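You operate a simulated robot arm through the tools that you are given. There is no shell and no other tool.

You run a simulated robot arm. Do the job below in one go: nothing can be reset, and whatever is moved stays where it is left.

TASK
Park the chassis: lights off, ignition off, gear 1, handbrake 5 clicks, master switch off.
Fine: the master switch goes last.

Only the result counts: the job must be done as asked and must still hold three seconds after the hand-in. Knocking over, shifting, dropping, spilling or breaking anything else fails it.

THE ROBOT
A 6-joint arm with a two-finger gripper, fixed in place. Base frame: the origin is on the floor under the middle of its stand, x ahead of it, y to its left, z up; the work surface is at about z = 1052. Readings come in mm, degrees, newtons and seconds.
It reaches about 1572 mm from its shoulder. Its first joint turns from -166.0 to 166.0 degrees. Payload 2.45 kg.
Tool frame: the origin (TCP) lies between the finger pads and is the grasp point; the fingertips stand 20 mm ahead of it; z points along the fingers, y is the line along which they close. The gripper opens to 140 mm; its body begins 168 mm behind the TCP.
Orientation is that of the tool frame in the base frame, as a unit quaternion [x, y, z, w]. With the fingers straight down and closing along the base's y, the tool's x points along the base's -x, its y along +y and its z along -z.

THE INTERFACE
- The arm moves only by the tool apply_moves. Its argument "targets" is a list of rows, each a list of 3 entries, a list of its own where there are three numbers: the turn, a rotation vector about the tool's x, y, z in degrees, then the shift along the tool's x, y, z in mm, then the closure, from 0 (fully open) to 1 (shut). In form: [[[rx, ry, rz], [dx, dy, dz], claw], ...]. A call has 1 to 20 rows; each row shifts and turns the commanded pose from where the row before left it, along the tool's axes as they then stand. A row lasts 0.2 s, in which the tool goes at most 50 mm and 8.6 degrees; a call with a longer step from one row to the next is refused whole, and so is a gripper value outside its range. Where a pose cannot be reached the arm comes as near as it can. A force on the tool above 40 N (or 10 N above the force at the start of the call, whichever is more), or a blocked arm, ends the call early, and 0.2 s more pass. Each finger travels about 45 mm/s and halts on what it meets, pressing with about 27 N; the grip force reading is that of the motor and also rises with nothing between the fingers. The clock runs only during rows and for 0.2 s after the last one: add rows that do not move to give the fingers time. It gives the time, the measured TCP pose, the force on the tool (base axes), the opening and the grip force at its end, in the units of the frame above (readings bear some noise), with the torque about the TCP (base axes, N m) and any sound that the robot's microphone picked up.
- Cameras (640 x 400 px; columns grow to the right, rows downward): "scene" is fixed at [49.5, 649.8, 1691.8]; the picture's right is [-0.54, -0.84, 0.00], its down [-0.47, 0.30, -0.83] and it looks along [0.70, -0.45, -0.56] (base axes); focal length 316 px, centre (320, 200). "wrist" rides on the gripper at [78, 11, -209] in the tool frame; the picture's right is [-0.14, 0.99, 0.00], its down [-0.92, -0.13, -0.37] and it looks along [-0.37, -0.05, 0.93] (tool axes); focal length 280 px, centre (320, 200). There is no depth. A picture from a camera that has moved, and an enlarged one, comes with that camera's place and axes in the base frame and with its lens.
- capture(camera): a new picture of that camera. It takes no simulated time.
- close_up(camera, box): a new picture of the part [left, top, right, bottom] of that camera's present view, enlarged. It takes no simulated time.
- job_done(): hands the job in; it is judged then, once.

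Places have to be worked out from the pictures, the camera data and where the tool is seen. Open the gripper and draw the arm clear of the work before you hand the job in, unless the task says otherwise.

The tools are called as a command line: name --argument value ..., lists and objects as JSON in quotes. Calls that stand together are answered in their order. apply_moves: Moves the arm, as the interface text tells. Its arguments: {"type":"object","properties":{"targets":{"type":"array","items":{"type":"array"}}},"required":["targets"]} The other tools are called the same way: capture (camera) takes a picture; close_up (camera, box) takes an enlarged picture of a part of a camera's view; job_done () hands the job in.

At the start:

```text
t: 0.0
ee_pos: [666.4, 183.6, 1353.7]
orientation: [0.0, 1.0, 0.0, -0.001]
ft_force: [-0.8, 0.6, 0.3]
ft_torque: [-0.01, 0.01, -0.01]
grip_width: 140.1
finger_force: 0.1
```

scene: 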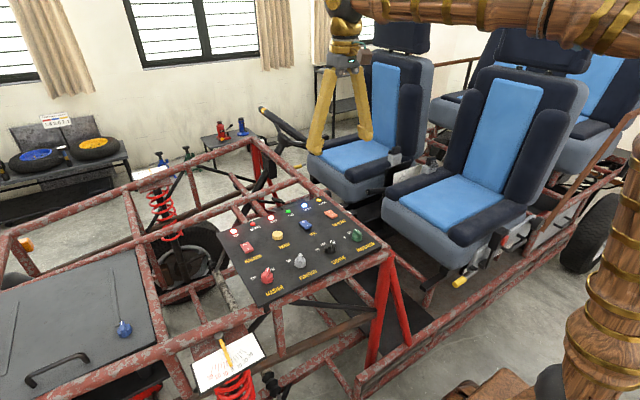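
wrist: 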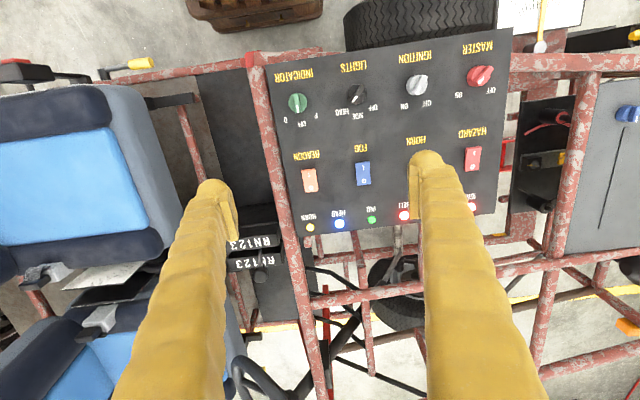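

I begin by looking closely at the panel, and at the rest of the chassis for the gear lever and handbrake.

close_up --camera "scene" --box '[220, 180, 400, 310]'

close_up --camera "wrist" --box '[250, 20, 520, 240]'

close_up --camera "scene" --box '[180, 320, 280, 400]'

close_up --camera "scene" --box '[380, 200, 560, 320]'

close_up --camera "scene" --box '[240, 90, 400, 220]'

```text
3.08 times, centred on (310, 245) of scene
camera zoom: at [49.5, 649.8, 1691.8], right [-0.54, -0.84, 0.0], down [-0.47, 0.3, -0.83], along [0.7, -0.45, -0.56], focal length 971 px, centre (351, 62)
```

zoom: 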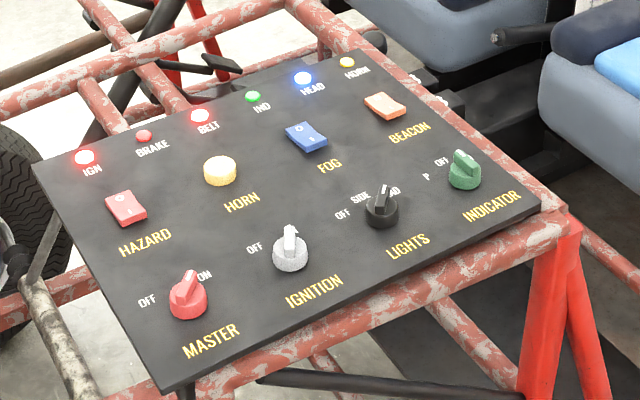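

```text
1.82 times, centred on (385, 130) of wrist
camera zoom: at [586.4, 195.4, 1562.7], right [0.14, 0.99, 0.0], down [0.92, -0.13, 0.37], along [0.37, -0.05, -0.93], focal length 510 px, centre (202, 327)
```

zoom: 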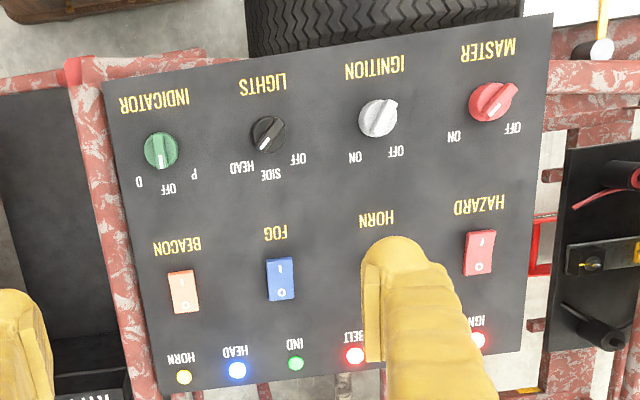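

```text
5.00 times, centred on (230, 360) of scene
camera zoom: at [49.5, 649.8, 1691.8], right [-0.54, -0.84, 0.0], down [-0.47, 0.3, -0.83], along [0.7, -0.45, -0.56], focal length 1578 px, centre (770, -600)
```

zoom: 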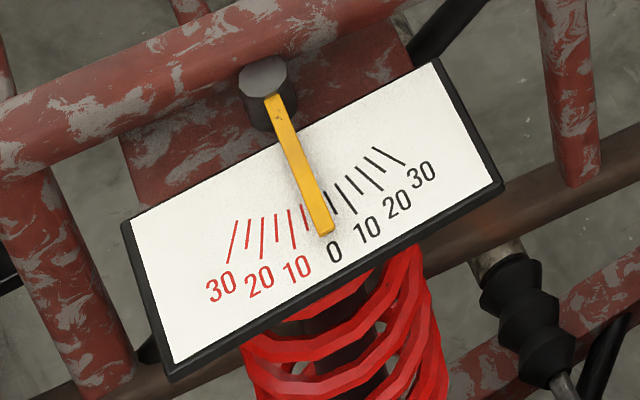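

```text
3.33 times, centred on (470, 260) of scene
camera zoom: at [49.5, 649.8, 1691.8], right [-0.54, -0.84, 0.0], down [-0.47, 0.3, -0.83], along [0.7, -0.45, -0.56], focal length 1052 px, centre (-180, 0)
```

zoom: 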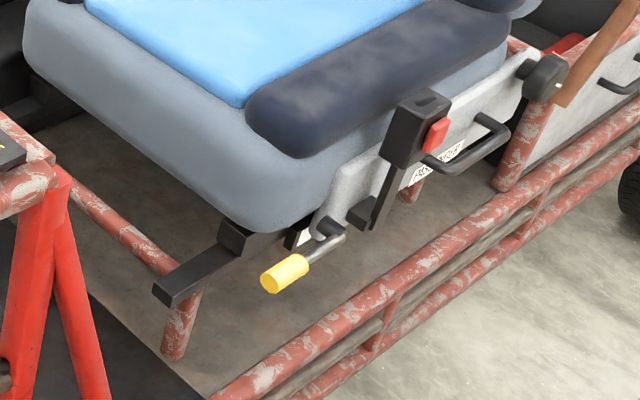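

```text
3.08 times, centred on (320, 155) of scene
camera zoom: at [49.5, 649.8, 1691.8], right [-0.54, -0.84, 0.0], down [-0.47, 0.3, -0.83], along [0.7, -0.45, -0.56], focal length 971 px, centre (320, 338)
```

zoom: 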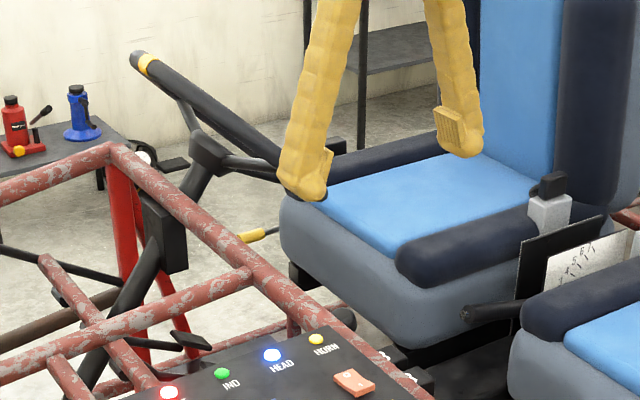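

I look for the gear lever and the handbrake: between the seats, the left tray with a blue knob, and the objects seen by the wrist camera.

close_up --camera "scene" --box '[380, 120, 480, 200]'

close_up --camera "scene" --box '[0, 240, 180, 400]'

close_up --camera "wrist" --box '[200, 200, 360, 320]'

close_up --camera "wrist" --box '[480, 0, 640, 120]'

close_up --camera "scene" --box '[120, 130, 260, 220]'

close_up --camera "wrist" --box '[0, 240, 160, 400]'

```text
5.00 times, centred on (430, 160) of scene
camera zoom: at [49.5, 649.8, 1691.8], right [-0.54, -0.84, 0.0], down [-0.47, 0.3, -0.83], along [0.7, -0.45, -0.56], focal length 1578 px, centre (-230, 400)
```

zoom: 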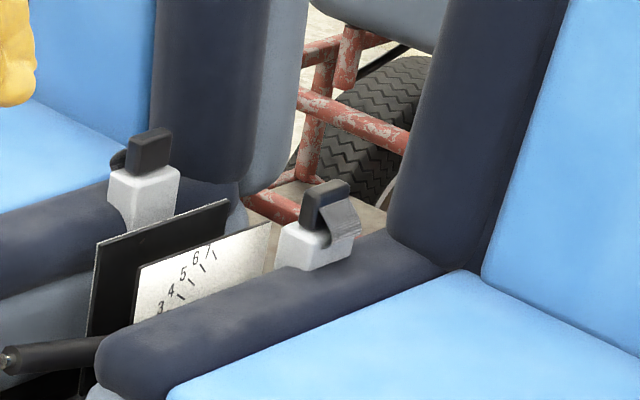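

```text
2.50 times, centred on (90, 320) of scene
camera zoom: at [49.5, 649.8, 1691.8], right [-0.54, -0.84, 0.0], down [-0.47, 0.3, -0.83], along [0.7, -0.45, -0.56], focal length 789 px, centre (895, -100)
```

zoom: 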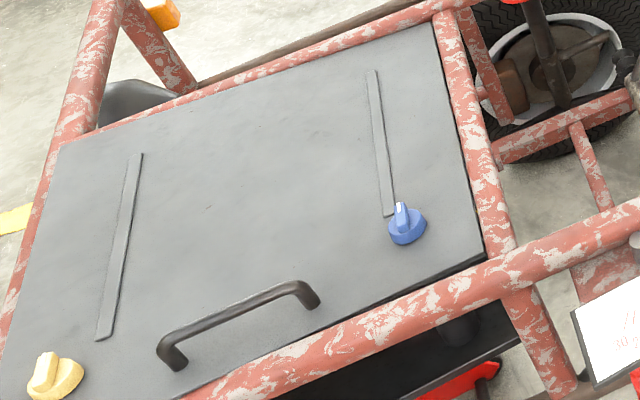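

```text
3.33 times, centred on (280, 260) of wrist
camera zoom: at [586.4, 195.4, 1562.7], right [0.14, 0.99, 0.0], down [0.92, -0.13, 0.37], along [0.37, -0.05, -0.93], focal length 935 px, centre (453, 0)
```

zoom: 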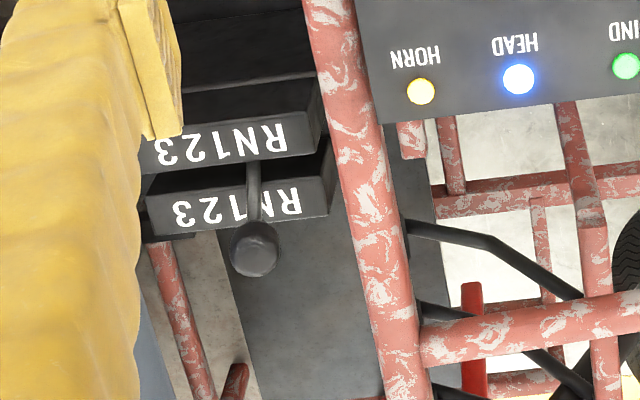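

```text
3.33 times, centred on (560, 60) of wrist
camera zoom: at [586.4, 195.4, 1562.7], right [0.14, 0.99, 0.0], down [0.92, -0.13, 0.37], along [0.37, -0.05, -0.93], focal length 935 px, centre (-480, 667)
```

zoom: 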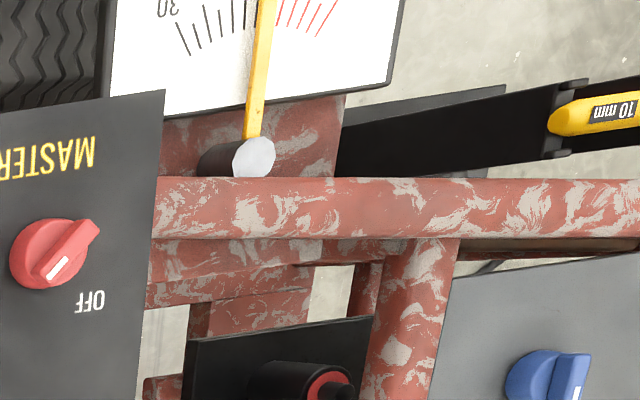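

```text
4.44 times, centred on (190, 175) of scene
camera zoom: at [49.5, 649.8, 1691.8], right [-0.54, -0.84, 0.0], down [-0.47, 0.3, -0.83], along [0.7, -0.45, -0.56], focal length 1402 px, centre (898, 311)
```

zoom: 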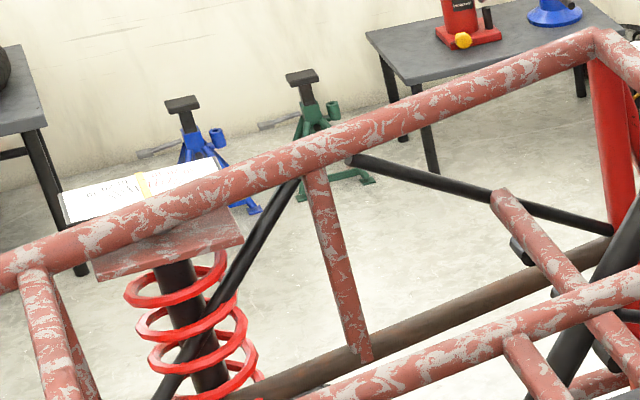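

```text
2.50 times, centred on (80, 320) of wrist
camera zoom: at [586.4, 195.4, 1562.7], right [0.14, 0.99, 0.0], down [0.92, -0.13, 0.37], along [0.37, -0.05, -0.93], focal length 701 px, centre (920, -100)
```

zoom: 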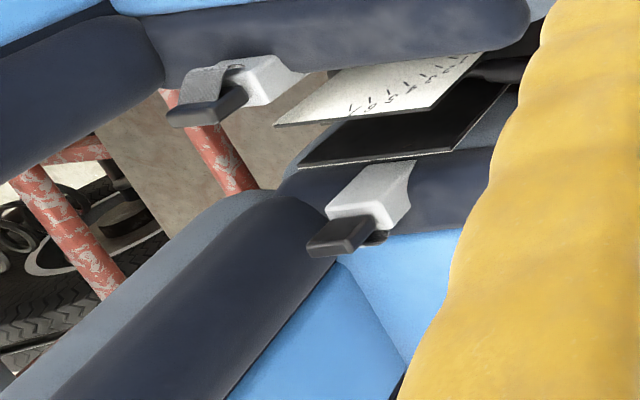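

The panel's front row holds MASTER, IGNITION, LIGHTS and INDICATOR. By triangulation the gear knob, at its "RN123" gate, is near (1038,-30,923), and the handbrake scale sits between the seats near (990,-435,908). I move the arm high up towards the gear lever to see it better.

apply_moves --targets '[[[0, 0, 0], [-25, -29, -6], 0], [[0, 0, 0], [-25, -29, -6], 0], [[0, 0, 0], [-25, -29, -6], 0], [[0, 0, 0], [-25, -29, -6], 0], [[0, 0, 0], [-25, -29, -6], 0], [[0, 0, 0], [-25, -29, -6], 0], [[0, 0, 0], [-25, -29, -6], 0], [[0, 0, 0], [-25, -29, -6], 0]]'

```text
t: 1.8
ee_pos: [867.6, -49.3, 1401.0]
orientation: [0.0, 1.0, 0.0, 0.0]
ft_force: [-0.2, -0.7, 0.5]
ft_torque: [-0.03, -0.08, -0.01]
grip_width: 139.9
finger_force: 0.1
```

The arm arrived at (868,-49,1401). I take pictures from here.

capture --camera "wrist"

capture --camera "scene"

```text
taken
camera wrist: at [786.9, -37.6, 1610.1], right [0.14, 0.99, 0.0], down [0.92, -0.13, 0.37], along [0.37, -0.05, -0.93], focal length 280 px, centre (320, 200)
```

wrist: 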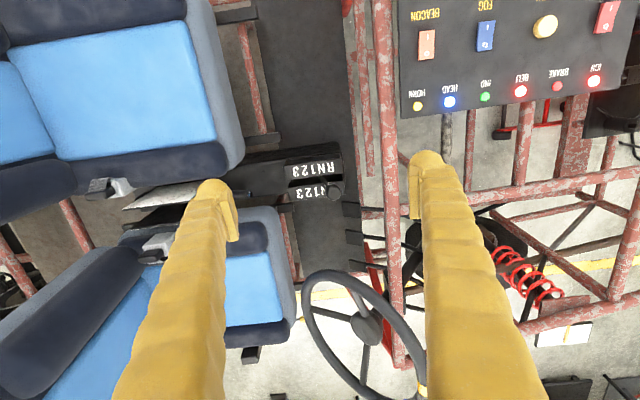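

```text
taken
```

scene: 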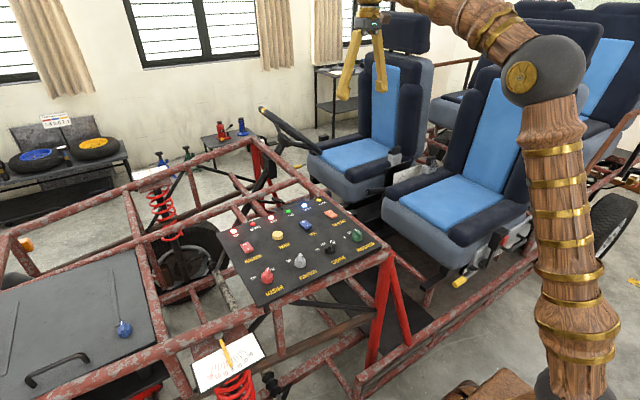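

close_up --camera "wrist" --box '[240, 130, 380, 230]'

close_up --camera "wrist" --box '[80, 150, 260, 260]'

close_up --camera "scene" --box '[300, 130, 440, 230]'

```text
4.00 times, centred on (310, 180) of wrist
camera zoom: at [786.9, -37.6, 1610.1], right [0.14, 0.99, 0.0], down [0.92, -0.13, 0.37], along [0.37, -0.05, -0.93], focal length 1122 px, centre (360, 280)
```

zoom: 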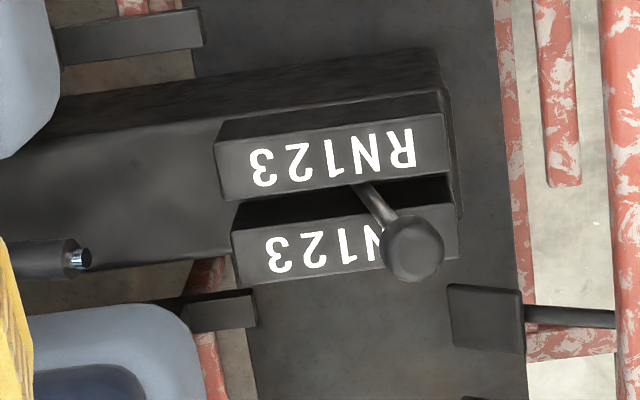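

```text
3.56 times, centred on (170, 205) of wrist
camera zoom: at [786.9, -37.6, 1610.1], right [0.14, 0.99, 0.0], down [0.92, -0.13, 0.37], along [0.37, -0.05, -0.93], focal length 997 px, centre (853, 182)
```

zoom: 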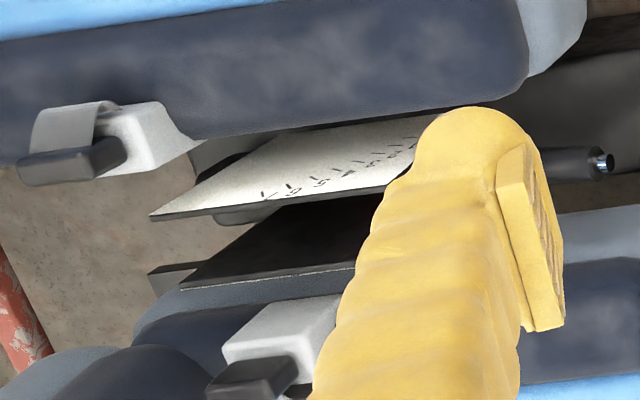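

```text
4.00 times, centred on (370, 180) of scene
camera zoom: at [49.5, 649.8, 1691.8], right [-0.54, -0.84, 0.0], down [-0.47, 0.3, -0.83], along [0.7, -0.45, -0.56], focal length 1262 px, centre (120, 280)
```

zoom: 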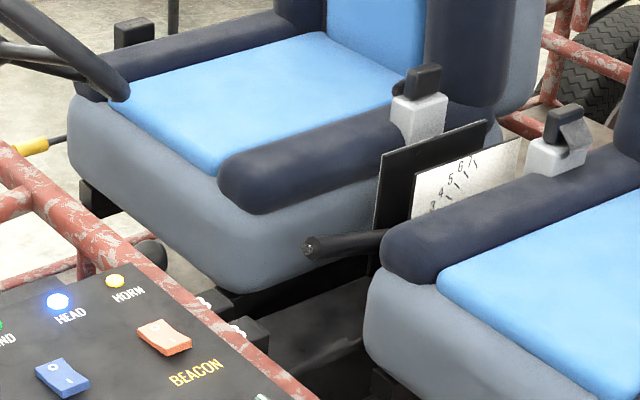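

The gear lever is at N, between two gate plates marked R N 1 2 3, and the handbrake lever lies between the seats with a release button at its tip. I turn the tool 90° about the vertical and look at both from another side.

apply_moves --targets '[[[0, 0, 8.2], [0, 0, 0], 0], [[0, 0, 8.2], [0, 0, 0], 0], [[0, 0, 8.2], [0, 0, 0], 0], [[0, 0, 8.2], [0, 0, 0], 0], [[0, 0, 8.2], [0, 0, 0], 0], [[0, 0, 8.2], [0, 0, 0], 0], [[0, 0, 8.2], [0, 0, 0], 0], [[0, 0, 8.2], [0, 0, 0], 0], [[0, 0, 8.2], [0, 0, 0], 0], [[0, 0, 8.2], [0, 0, 0], 0], [[0, 0, 8.0], [0, 0, 0], 0], [[0, 0, 0], [-20, 35, 0], 0], [[0, 0, 0], [-20, 35, 0], 0], [[0, 0, 0], [-20, 35, 0], 0], [[0, 0, 0], [-20, 35, 0], 0], [[0, 0, 0], [-20, 35, 0], 0]]'

capture --camera "wrist"

```text
t: 5.2
ee_pos: [1002.9, -142.3, 1370.1]
orientation: [0.707, 0.707, 0.002, 0.001]
ft_force: [0.1, -0.1, 0.7]
ft_torque: [-0.09, -0.05, -0.02]
grip_width: 139.8
finger_force: 0.1
out of reach, approached as far as the arm can: row 15, 16
```

```text
taken
camera wrist: at [1011.6, -63.2, 1580.1], right [0.99, -0.14, 0.01], down [-0.13, -0.92, 0.37], along [-0.05, -0.37, -0.93], focal length 280 px, centre (320, 200)
```

wrist: 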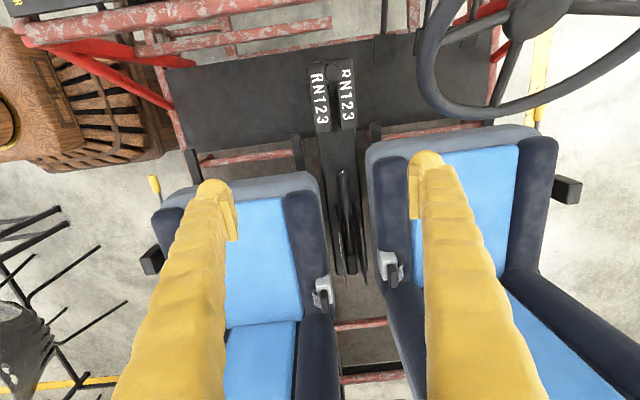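

The view is good now. I look closer at both levers.

close_up --camera "wrist" --box '[270, 40, 400, 140]'

close_up --camera "wrist" --box '[290, 140, 410, 300]'

```text
4.00 times, centred on (335, 90) of wrist
camera zoom: at [1011.6, -63.2, 1580.1], right [0.99, -0.14, 0.01], down [-0.13, -0.92, 0.37], along [-0.05, -0.37, -0.93], focal length 1122 px, centre (260, 640)
```

zoom: 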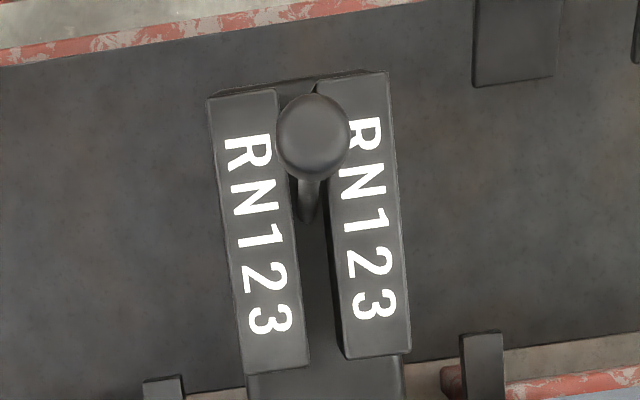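

```text
2.50 times, centred on (350, 220) of wrist
camera zoom: at [1011.6, -63.2, 1580.1], right [0.99, -0.14, 0.01], down [-0.13, -0.92, 0.37], along [-0.05, -0.37, -0.93], focal length 701 px, centre (245, 150)
```

zoom: 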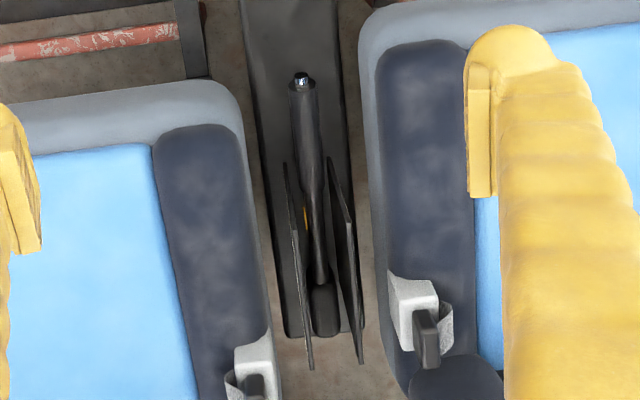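

The two plates flank the handbrake lever, with the scale on the -x face. I turn back and move over the near seat to read the scale from the -x side.

apply_moves --targets '[[[0, 0, -8.2], [0, 0, 0], 0], [[0, 0, -8.2], [0, 0, 0], 0], [[0, 0, -8.2], [0, 0, 0], 0], [[0, 0, -8.2], [0, 0, 0], 0], [[0, 0, -8.2], [0, 0, 0], 0], [[0, 0, -8.2], [0, 0, 0], 0], [[0, 0, -8.2], [0, 0, 0], 0], [[0, 0, -8.2], [0, 0, 0], 0], [[0, 0, -8.2], [0, 0, 0], 0], [[0, 0, -8.2], [0, 0, 0], 0], [[0, 0, -8.0], [0, 0, 0], 0], [[0, 0, 0], [20, -27, 9], 0], [[0, 0, 0], [20, -27, 9], 0], [[0, 0, 0], [20, -27, 9], 0], [[0, 0, 0], [20, -27, 9], 0], [[0, 0, 0], [20, -27, 9], 0], [[0, 0, 0], [20, -27, 9], 0], [[0, 0, 0], [20, -27, 9], 0], [[0, 0, 0], [20, -27, 9], 0]]'

capture --camera "wrist"

capture --camera "scene"

```text
t: 9.2
ee_pos: [846.5, -357.6, 1296.4]
orientation: [0.0, 1.0, -0.001, 0.0]
ft_force: [-0.4, -0.1, -0.3]
ft_torque: [0.0, 0.02, 0.01]
grip_width: 140.1
finger_force: 0.0
```

```text
taken
camera wrist: at [765.3, -346.8, 1505.6], right [0.14, 0.99, 0.0], down [0.92, -0.13, 0.37], along [0.37, -0.05, -0.93], focal length 280 px, centre (320, 200)
```

wrist: 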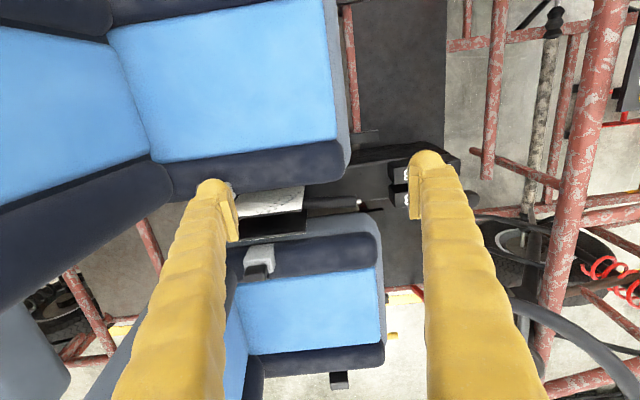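

```text
taken
```

scene: 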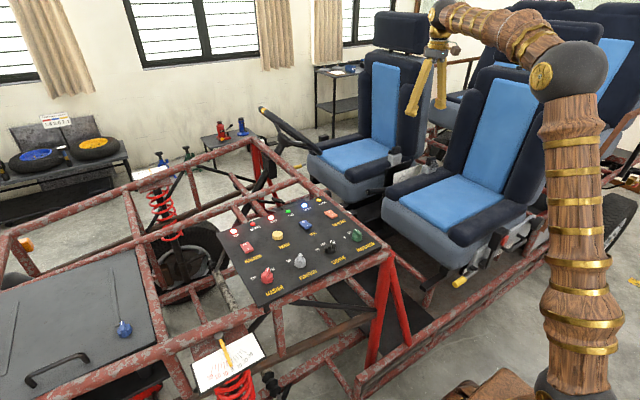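

close_up --camera "wrist" --box '[220, 170, 320, 250]'

close_up --camera "wrist" --box '[290, 170, 390, 240]'

```text
5.00 times, centred on (270, 210) of wrist
camera zoom: at [765.3, -346.8, 1505.6], right [0.14, 0.99, 0.0], down [0.92, -0.13, 0.37], along [0.37, -0.05, -0.93], focal length 1402 px, centre (570, 150)
```

zoom: 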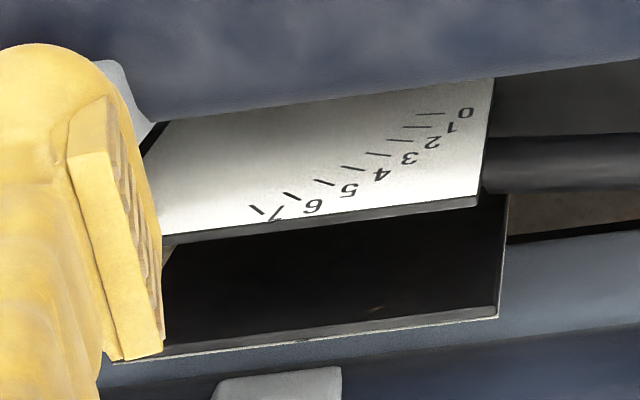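

```text
5.71 times, centred on (340, 205) of wrist
camera zoom: at [765.3, -346.8, 1505.6], right [0.14, 0.99, 0.0], down [0.92, -0.13, 0.37], along [0.37, -0.05, -0.93], focal length 1602 px, centre (206, 171)
```

zoom: 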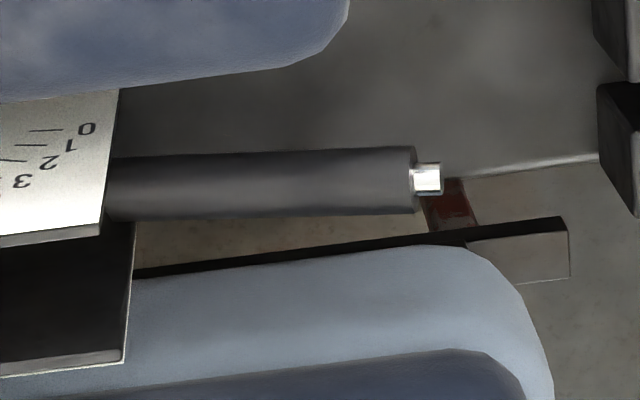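

From the ticks, I put the handbrake pivot near (y,z)=(-620,766), with about 6.3° per click and tick 0 at about 13°. The lever is at 0 and its free grip ends near (1043,-292,850). I turn the tool so the fingers close along x and go above the handle with the gripper partly open.

apply_moves --targets '[[[0, 0, 8.2], [0, 0, 0], 0.1], [[0, 0, 8.2], [0, 0, 0], 0.2], [[0, 0, 8.2], [0, 0, 0], 0.3], [[0, 0, 8.2], [0, 0, 0], 0.4], [[0, 0, 8.2], [0, 0, 0], 0.5], [[0, 0, 8.2], [0, 0, 0], 0.57], [[0, 0, 8.2], [0, 0, 0], 0.57], [[0, 0, 8.2], [0, 0, 0], 0.57], [[0, 0, 8.2], [0, 0, 0], 0.57], [[0, 0, 8.2], [0, 0, 0], 0.57], [[0, 0, 8.0], [0, 0, 0], 0.57], [[0, 0, 0], [4.7, 28.2, 23.8], 0.57], [[0, 0, 0], [4.7, 28.2, 23.8], 0.57], [[0, 0, 0], [4.7, 28.2, 23.8], 0.57], [[0, 0, 0], [4.7, 28.2, 23.8], 0.57], [[0, 0, 0], [4.7, 28.2, 23.8], 0.57], [[0, 0, 0], [4.7, 28.2, 23.8], 0.57], [[0, 0, 0], [4.7, 28.2, 23.8], 0.57]]'

capture --camera "wrist"

capture --camera "scene"

```text
t: 13.0
ee_pos: [1043.8, -325.2, 1131.8]
orientation: [0.706, 0.708, 0.001, 0.001]
ft_force: [0.0, 0.3, 1.1]
ft_torque: [0.0, -0.04, 0.01]
grip_width: 60.6
finger_force: 0.1
```

```text
taken
camera wrist: at [1052.4, -246.7, 1342.1], right [0.99, -0.14, 0.0], down [-0.13, -0.92, 0.37], along [-0.05, -0.36, -0.93], focal length 280 px, centre (320, 200)
```

wrist: 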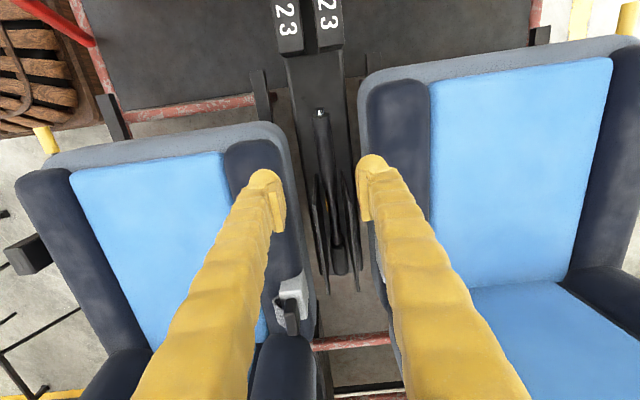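

```text
taken
```

scene: 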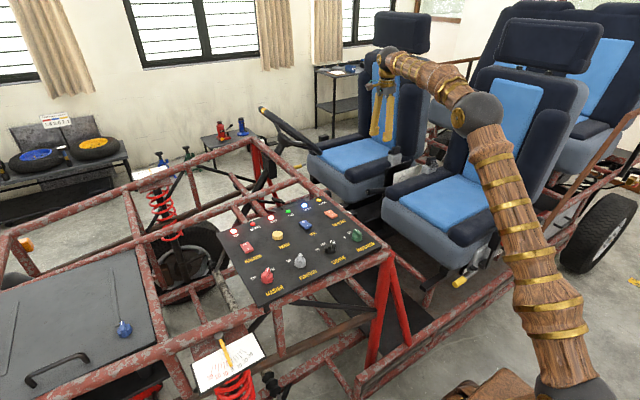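

close_up --camera "wrist" --box '[250, 80, 410, 200]'

```text
3.33 times, centred on (330, 140) of wrist
camera zoom: at [1052.4, -246.7, 1342.1], right [0.99, -0.14, 0.0], down [-0.13, -0.92, 0.37], along [-0.05, -0.36, -0.93], focal length 935 px, centre (287, 400)
```

zoom: 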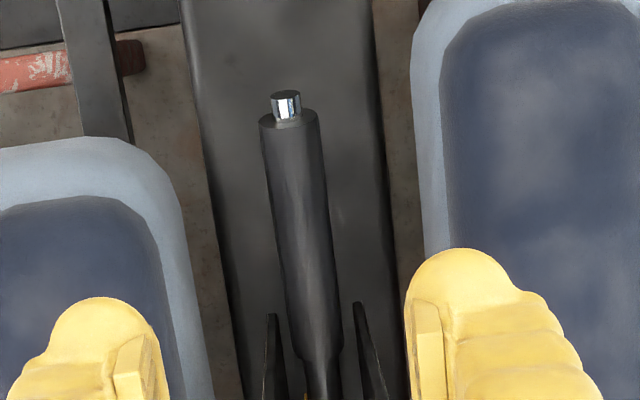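

The handle axis looks to be at x≈1047 with a 30 mm diameter, and the seats leave roughly 985–1110 free. I narrow the opening to about 48 mm, shift 3 mm in +x and descend partway.

apply_moves --targets '[[[0, 0, 0], [0, 3, 0], 0.66], [[0, 0, 0], [0, 0, 30], 0.66], [[0, 0, 0], [0, 0, 40], 0.66], [[0, 0, 0], [0, 0, 40], 0.66], [[0, 0, 0], [0, 0, 40], 0.66], [[0, 0, 0], [0, 0, 40], 0.66], [[0, 0, 0], [0, 0, 10], 0.66]]'

capture --camera "wrist"

close_up --camera "scene" --box '[320, 70, 480, 230]'

```text
t: 14.6
ee_pos: [1046.7, -325.7, 932.0]
orientation: [0.707, 0.708, 0.0, 0.0]
ft_force: [-0.7, -0.1, 0.1]
ft_torque: [-0.01, 0.0, 0.04]
grip_width: 47.5
finger_force: 0.1
```

```text
taken
camera wrist: at [1055.8, -248.4, 1139.8], right [0.99, -0.14, 0.0], down [-0.13, -0.92, 0.37], along [-0.05, -0.36, -0.93], focal length 280 px, centre (320, 200)
```

wrist: 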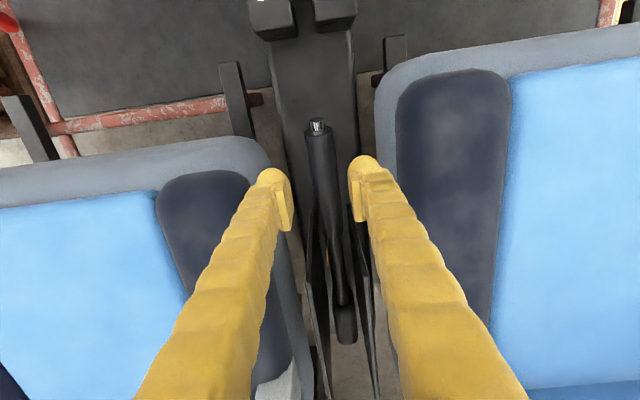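

```text
2.50 times, centred on (400, 150) of scene
camera zoom: at [49.5, 649.8, 1691.8], right [-0.54, -0.84, 0.0], down [-0.47, 0.3, -0.83], along [0.7, -0.45, -0.56], focal length 789 px, centre (120, 325)
```

zoom: 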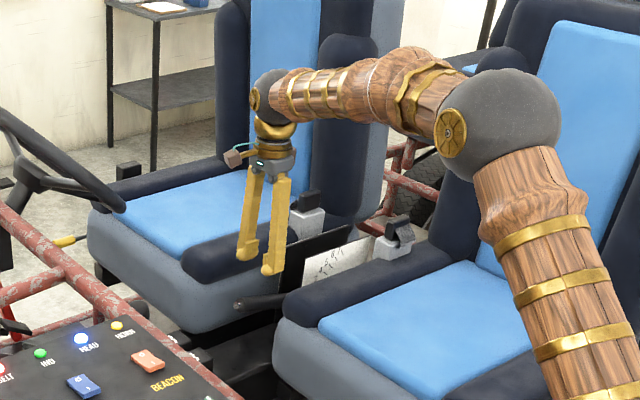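

Alignment over the handle looks good, within about 2 mm. I descend the remaining ~97 mm so that the handle lies between the pads.

apply_moves --targets '[[[0, 0, 0], [0, 1, 25], 0.66], [[0, 0, 0], [0, 0, 25], 0.66], [[0, 0, 0], [0, 0, 20], 0.66], [[0, 0, 0], [0, 0, 15], 0.66], [[0, 0, 0], [0, 0, 12], 0.66], [[0, 0, 0], [0, 0, 0], 0.66]]'

capture --camera "wrist"

close_up --camera "scene" --box '[340, 130, 440, 210]'

```text
t: 16.0
ee_pos: [1048.8, -325.7, 835.7]
orientation: [0.707, 0.707, 0.0, 0.0]
ft_force: [0.2, 0.2, 0.5]
ft_torque: [0.02, 0.0, 0.0]
grip_width: 47.6
finger_force: 0.1
```

```text
taken
camera wrist: at [1058.1, -246.9, 1044.6], right [0.99, -0.14, 0.0], down [-0.13, -0.92, 0.37], along [-0.05, -0.36, -0.93], focal length 280 px, centre (320, 200)
```

wrist: 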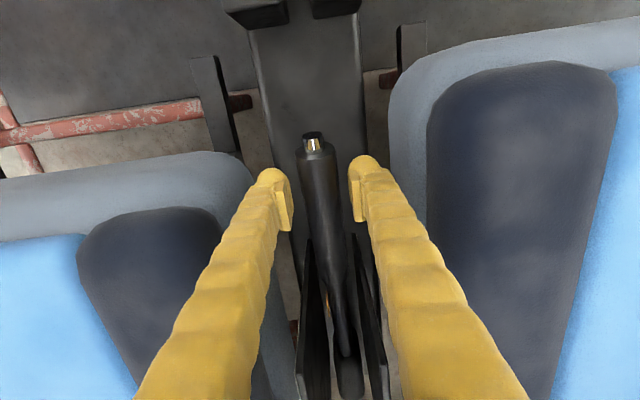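

```text
5.00 times, centred on (390, 170) of scene
camera zoom: at [49.5, 649.8, 1691.8], right [-0.54, -0.84, 0.0], down [-0.47, 0.3, -0.83], along [0.7, -0.45, -0.56], focal length 1578 px, centre (-30, 350)
```

zoom: 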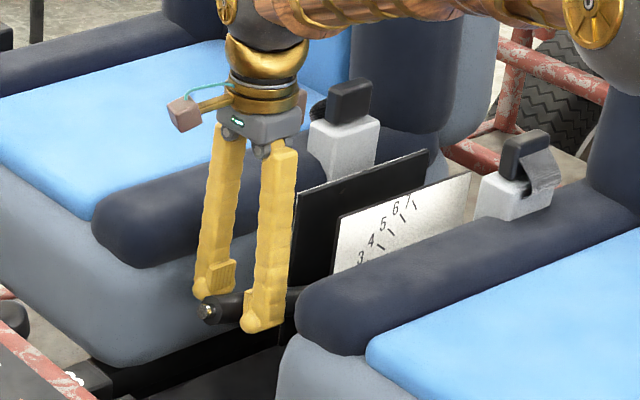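

The handle sits between the pads. I close the gripper on it and wait.

apply_moves --targets '[[[0, 0, 0], [0, 0, 0], 0.85], [[0, 0, 0], [0, 0, 0], 0.95], [[0, 0, 0], [0, 0, 0], 0.95], [[0, 0, 0], [0, 0, 0], 0.95]]'

capture --camera "wrist"

```text
t: 17.0
ee_pos: [1049.5, -325.8, 835.2]
orientation: [0.707, 0.707, 0.001, 0.001]
ft_force: [19.1, -1.2, -4.4]
ft_torque: [0.12, -0.19, -0.24]
grip_width: 30.6
finger_force: 45.5
```

```text
taken
camera wrist: at [1058.4, -246.9, 1044.6], right [0.99, -0.14, 0.0], down [-0.13, -0.92, 0.37], along [-0.05, -0.36, -0.93], focal length 280 px, centre (320, 200)
```

wrist: 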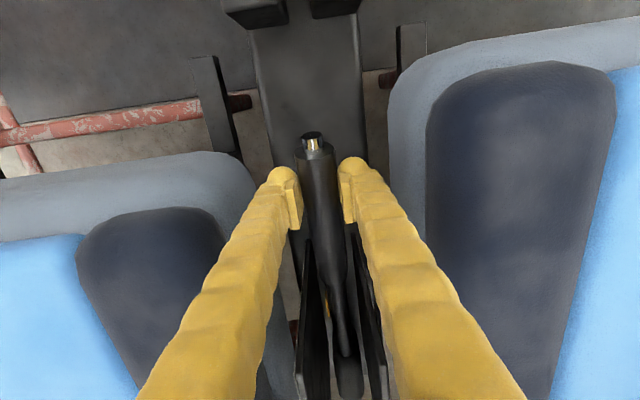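

The handle is gripped (30.6 mm) with some sideways load, so I shift 1.5 mm in +x to relieve it. Then I start raising along the arc by about one click and listen.

apply_moves --targets '[[[0, 0, 0], [0, 1.5, 0], 0.95], [[0, 0, 0], [-2.1, 0, -7.9], 0.95], [[0, 0, 0], [-2.1, 0, -7.9], 0.95], [[0, 0, 0], [-2.5, 0, -7.8], 0.95], [[0, 0, 0], [-2.5, 0, -7.8], 0.95]]'

capture --camera "wrist"

```text
t: 18.2
ee_pos: [1049.7, -335.7, 866.1]
orientation: [0.707, 0.707, -0.001, 0.0]
ft_force: [13.4, 2.4, 2.1]
ft_torque: [0.74, -0.19, -0.16]
grip_width: 29.6
finger_force: 45.6
```

```text
taken
camera wrist: at [1058.5, -256.6, 1076.1], right [0.99, -0.14, 0.0], down [-0.13, -0.92, 0.37], along [-0.05, -0.36, -0.93], focal length 280 px, centre (320, 200)
```

wrist: 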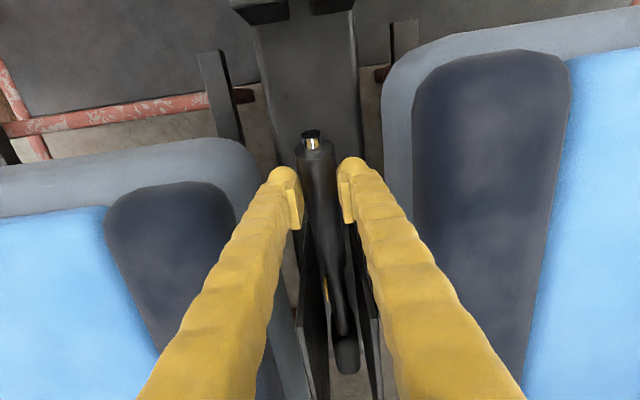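

The lever follows the gripper and the forces are small. No click yet, so I continue along the arc in small steps.

apply_moves --targets '[[[0, 0, 0], [-3, 0, -7.9], 0.95], [[0, 0, 0], [-3, 0, -7.9], 0.95]]'

close_up --camera "wrist" --box '[260, 120, 400, 390]'

close_up --camera "scene" --box '[340, 130, 440, 210]'

```text
t: 18.8
ee_pos: [1049.8, -342.9, 882.5]
orientation: [0.707, 0.707, 0.0, 0.0]
ft_force: [2.1, -2.7, 3.1]
ft_torque: [-0.03, -0.05, -0.03]
grip_width: 8.6
finger_force: 2.0
```

```text
1.48 times, centred on (330, 255) of wrist
camera zoom: at [1058.6, -263.2, 1091.9], right [0.99, -0.14, 0.0], down [-0.13, -0.92, 0.37], along [-0.05, -0.37, -0.93], focal length 415 px, centre (305, 118)
```

zoom: 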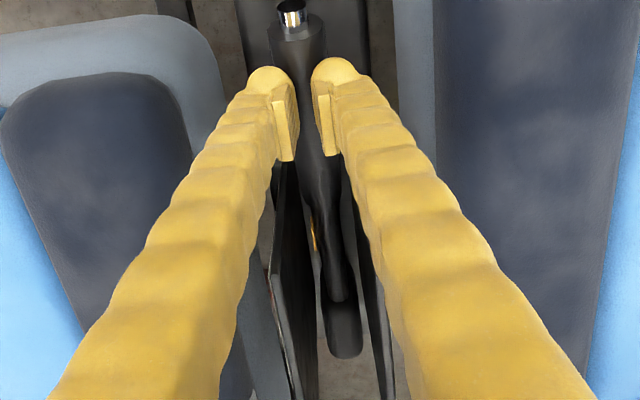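

```text
5.00 times, centred on (390, 170) of scene
camera zoom: at [49.5, 649.8, 1691.8], right [-0.54, -0.84, 0.0], down [-0.47, 0.3, -0.83], along [0.7, -0.45, -0.56], focal length 1578 px, centre (-30, 350)
```

zoom: 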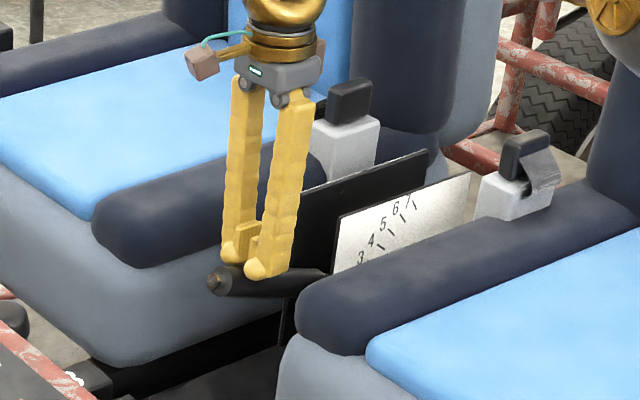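

The grip slipped over the top of the handle: width 8.6 mm and the lever stayed behind. The lever itself seems to hold at about 1 click (~19.5°), so I need positive support under the handle instead of friction. I raise clear, then turn the tool back and lean it so that one finger can hook under the handle from the front.

apply_moves --targets '[[[0, 0, 0], [0, 0, -20], 0.95], [[0, 0, 0], [0, 0, -40], 0.95], [[0, 0, 0], [0, 0, -40], 0.95], [[0, 0, 0], [0, 0, -40], 0.9], [[0, 0, 0], [0, 0, -40], 0.8], [[0, 0, 0], [0, 0, -40], 0.7], [[0, 0, 0], [0, 0, -40], 0.6], [[0, 0, -8.2], [10, 0, 0], 0.5], [[0, 0, -8.2], [10, 0, 0], 0.4], [[0, 0, -8.2], [10, 0, 0], 0.3], [[0, 0, -8.2], [0, 0, 0], 0.2], [[0, 0, -8.2], [0, 0, 0], 0.1], [[0, 0, -8.2], [0, 0, 0], 0.0], [[0, 0, -8.2], [0, 0, 0], 0.0], [[0, 0, -8.2], [0, 0, 0], 0.0], [[0, 0, -8.2], [0, 0, 0], 0.0], [[0, 0, -8.2], [0, 0, 0], 0.0], [[0, 0, -8.0], [0, 0, 0], 0.0]]'

capture --camera "wrist"

close_up --camera "scene" --box '[340, 130, 440, 210]'

close_up --camera "scene" --box '[220, 180, 400, 310]'

```text
t: 22.6
ee_pos: [1045.0, -311.4, 1141.0]
orientation: [-0.001, 1.0, 0.0, 0.0]
ft_force: [0.5, 0.6, -0.8]
ft_torque: [0.03, 0.01, 0.02]
grip_width: 139.9
finger_force: 0.1
```

```text
taken
camera wrist: at [965.2, -300.2, 1350.9], right [0.14, 0.99, 0.0], down [0.92, -0.13, 0.37], along [0.37, -0.05, -0.93], focal length 280 px, centre (320, 200)
```

wrist: 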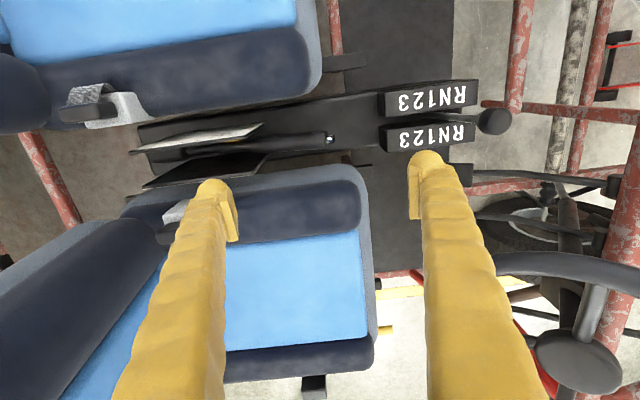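

```text
5.00 times, centred on (390, 170) of scene
camera zoom: at [49.5, 649.8, 1691.8], right [-0.54, -0.84, 0.0], down [-0.47, 0.3, -0.83], along [0.7, -0.45, -0.56], focal length 1578 px, centre (-30, 350)
```

zoom: 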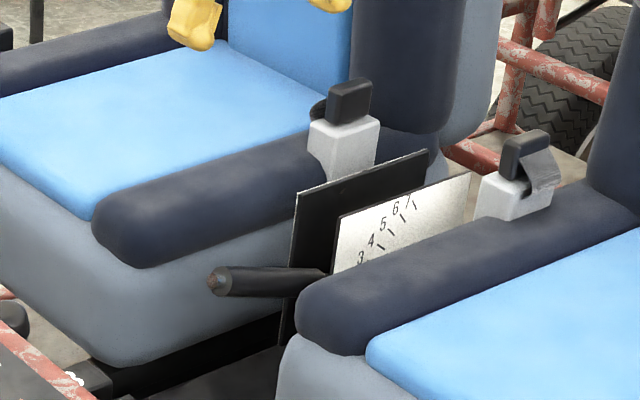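

```text
3.08 times, centred on (310, 245) of scene
camera zoom: at [49.5, 649.8, 1691.8], right [-0.54, -0.84, 0.0], down [-0.47, 0.3, -0.83], along [0.7, -0.45, -0.56], focal length 971 px, centre (351, 62)
```

zoom: 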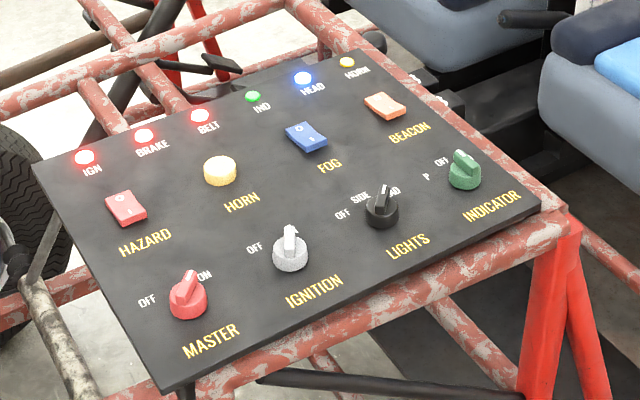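

The BRAKE lamp is now lit, and the lever rests about 6° higher, so it is at 1 click. I lean the tool 48° (fingers pointing down and towards -y) and go to a pre-approach point in front of the handle, clear of the gear lever.

apply_moves --targets '[[[8, 0, 0], [0, 0, 0], 0], [[8, 0, 0], [0, 0, 0], 0], [[8, 0, 0], [0, 0, 0], 0], [[8, 0, 0], [0, 0, 0], 0], [[8, 0, 0], [0, 0, 0], 0], [[8, 0, 0], [0, 0, 0], 0], [[0, 0, 0], [0, 30, 0], 0], [[0, 0, 0], [0, 30, 0], 0]]'

capture --camera "wrist"

capture --camera "scene"

```text
t: 24.4
ee_pos: [1047.2, -271.2, 1095.7]
orientation: [0.0, 0.914, -0.407, 0.0]
ft_force: [-0.7, -0.1, 0.3]
ft_torque: [0.0, -0.03, 0.02]
grip_width: 140.0
finger_force: 0.1
```

```text
taken
camera wrist: at [966.5, -108.4, 1228.7], right [0.14, 0.66, -0.74], down [0.92, 0.19, 0.34], along [0.36, -0.73, -0.58], focal length 280 px, centre (320, 200)
```

wrist: 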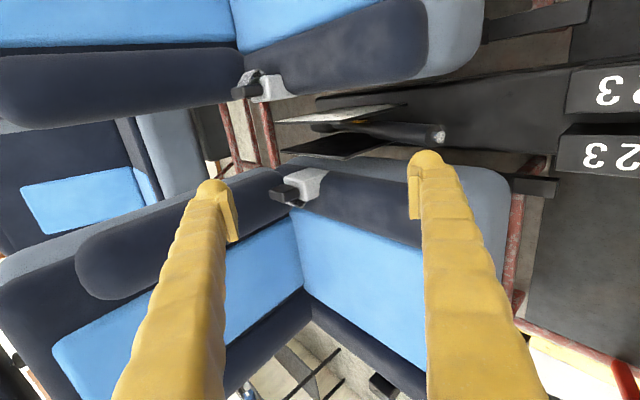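

```text
taken
```

scene: 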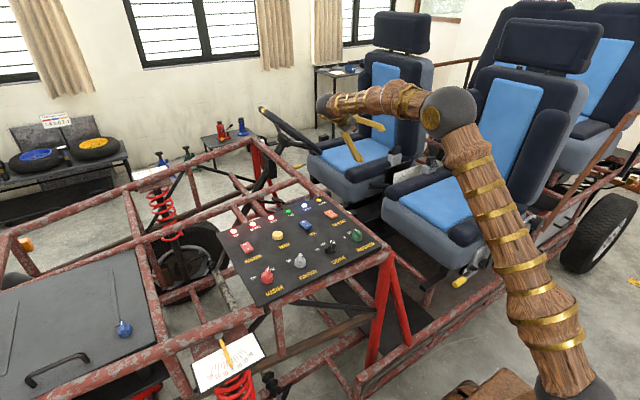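

close_up --camera "wrist" --box '[260, 80, 460, 180]'

```text
3.20 times, centred on (360, 130) of wrist
camera zoom: at [966.5, -108.4, 1228.7], right [0.14, 0.66, -0.74], down [0.92, 0.19, 0.34], along [0.36, -0.73, -0.58], focal length 897 px, centre (192, 424)
```

zoom: 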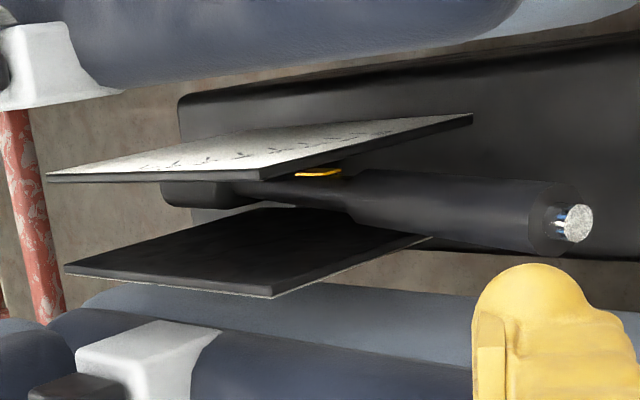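

The leaned pose is reachable. I move to the start of the approach line, with the lower finger in front of and below the handle's end.

apply_moves --targets '[[[0, 0, 0], [0, 35.4, 21.6], 0], [[0, 0, 0], [0, 35.4, 21.6], 0], [[0, 0, 0], [0, 35.4, 21.6], 0]]'

capture --camera "wrist"

close_up --camera "scene" --box '[300, 80, 440, 210]'

```text
t: 25.2
ee_pos: [1043.2, -249.0, 975.1]
orientation: [0.0, 0.913, -0.407, 0.001]
ft_force: [-0.5, -0.8, -0.3]
ft_torque: [0.06, 0.03, 0.0]
grip_width: 139.9
finger_force: 0.0
```

```text
taken
camera wrist: at [964.1, -85.6, 1106.3], right [0.14, 0.66, -0.74], down [0.92, 0.19, 0.34], along [0.37, -0.72, -0.58], focal length 280 px, centre (320, 200)
```

wrist: 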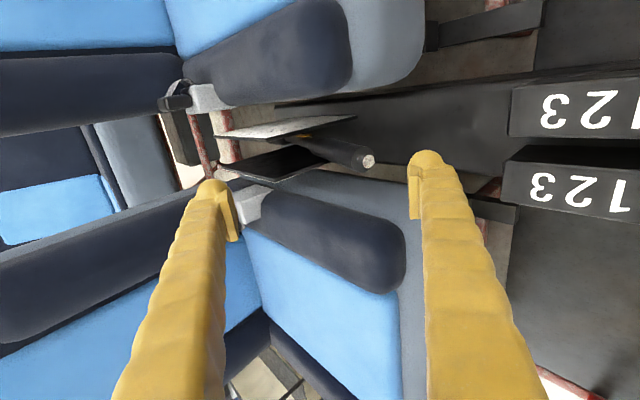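

```text
3.08 times, centred on (370, 145) of scene
camera zoom: at [49.5, 649.8, 1691.8], right [-0.54, -0.84, 0.0], down [-0.47, 0.3, -0.83], along [0.7, -0.45, -0.56], focal length 971 px, centre (166, 369)
```

zoom: 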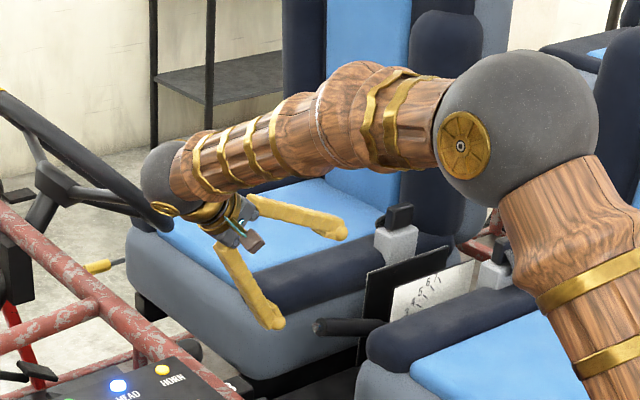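

The cap of the handle appears at about (1046,-302,868). I advance along the tool axis so the lower finger slides in under the handle's end with about 20 mm clearance.

apply_moves --targets '[[[0, 0, 0], [-2, 4, 25], 0], [[0, 0, 0], [-1, 4, 25], 0], [[0, 0, 0], [0, 0, 25], 0], [[0, 0, 0], [0, 0, 20], 0]]'

capture --camera "wrist"

close_up --camera "scene" --box '[320, 110, 440, 210]'

```text
t: 26.2
ee_pos: [1048.1, -312.3, 903.7]
orientation: [0.0, 0.913, -0.407, 0.0]
ft_force: [0.1, -0.1, 0.0]
ft_torque: [0.02, 0.03, 0.0]
grip_width: 140.0
finger_force: 0.0
```

```text
taken
camera wrist: at [968.5, -150.6, 1036.5], right [0.14, 0.66, -0.74], down [0.92, 0.19, 0.34], along [0.37, -0.72, -0.58], focal length 280 px, centre (320, 200)
```

wrist: 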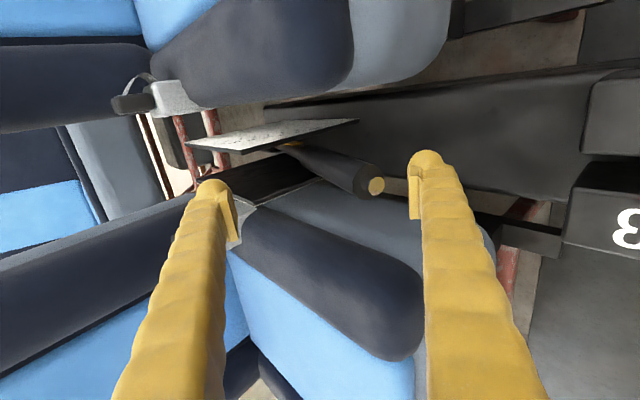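

```text
4.00 times, centred on (380, 160) of scene
camera zoom: at [49.5, 649.8, 1691.8], right [-0.54, -0.84, 0.0], down [-0.47, 0.3, -0.83], along [0.7, -0.45, -0.56], focal length 1262 px, centre (80, 360)
```

zoom: 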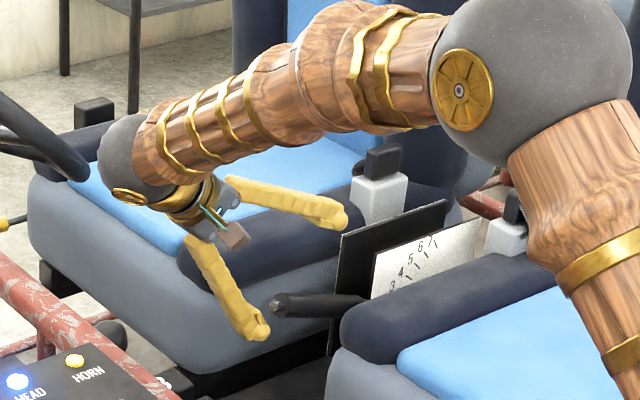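

The handle's end is now between the fingers, with the lower pad about 17 mm below it. I advance another 28 mm to get the finger well under the handle.

apply_moves --targets '[[[0, 0, 0], [0, 0, 14], 0], [[0, 0, 0], [0, 0, 14], 0], [[0, 0, 0], [0, -6, 0], 0]]'

capture --camera "wrist"

```text
t: 27.0
ee_pos: [1048.1, -339.0, 891.9]
orientation: [0.0, 0.913, -0.407, 0.0]
ft_force: [-0.3, 0.3, -1.1]
ft_torque: [-0.02, 0.0, -0.01]
grip_width: 139.9
finger_force: 0.1
```

```text
taken
camera wrist: at [968.0, -175.3, 1023.7], right [0.14, 0.66, -0.74], down [0.92, 0.19, 0.34], along [0.37, -0.72, -0.58], focal length 280 px, centre (320, 200)
```

wrist: 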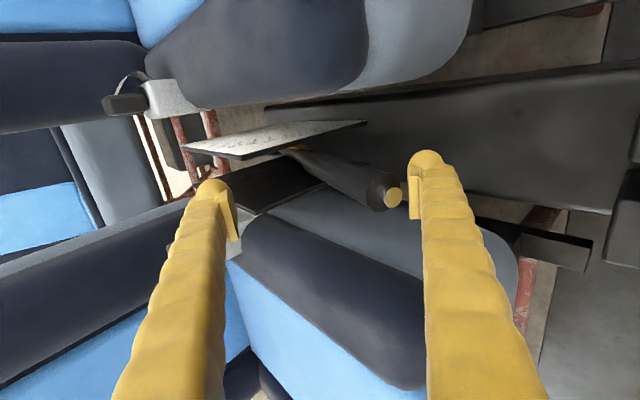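

The pad is about 7 mm from the underside of the cap and clear of the button. I raise gently until contact.

apply_moves --targets '[[[0, 0, 0], [0, -4, 0], 0], [[0, 0, 0], [0, -4, 0], 0], [[0, 0, 0], [0, -3, 0], 0]]'

capture --camera "wrist"

```text
t: 27.8
ee_pos: [1047.8, -343.9, 897.9]
orientation: [-0.001, 0.914, -0.405, 0.0]
ft_force: [-0.3, 22.3, -4.1]
ft_torque: [0.66, 0.02, 0.03]
grip_width: 140.2
finger_force: 0.2
```

```text
taken
camera wrist: at [968.5, -181.1, 1031.3], right [0.14, 0.66, -0.74], down [0.92, 0.19, 0.34], along [0.37, -0.72, -0.59], focal length 280 px, centre (320, 200)
```

wrist: 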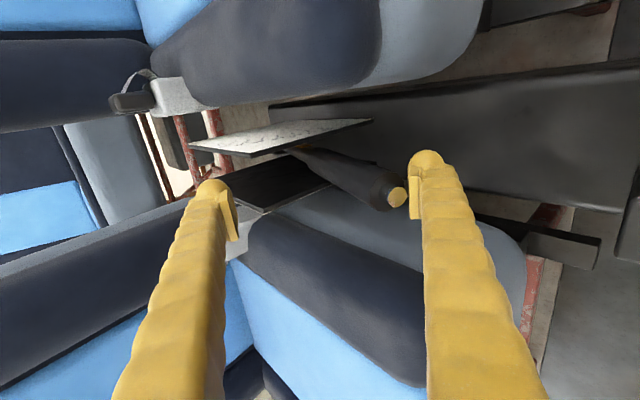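

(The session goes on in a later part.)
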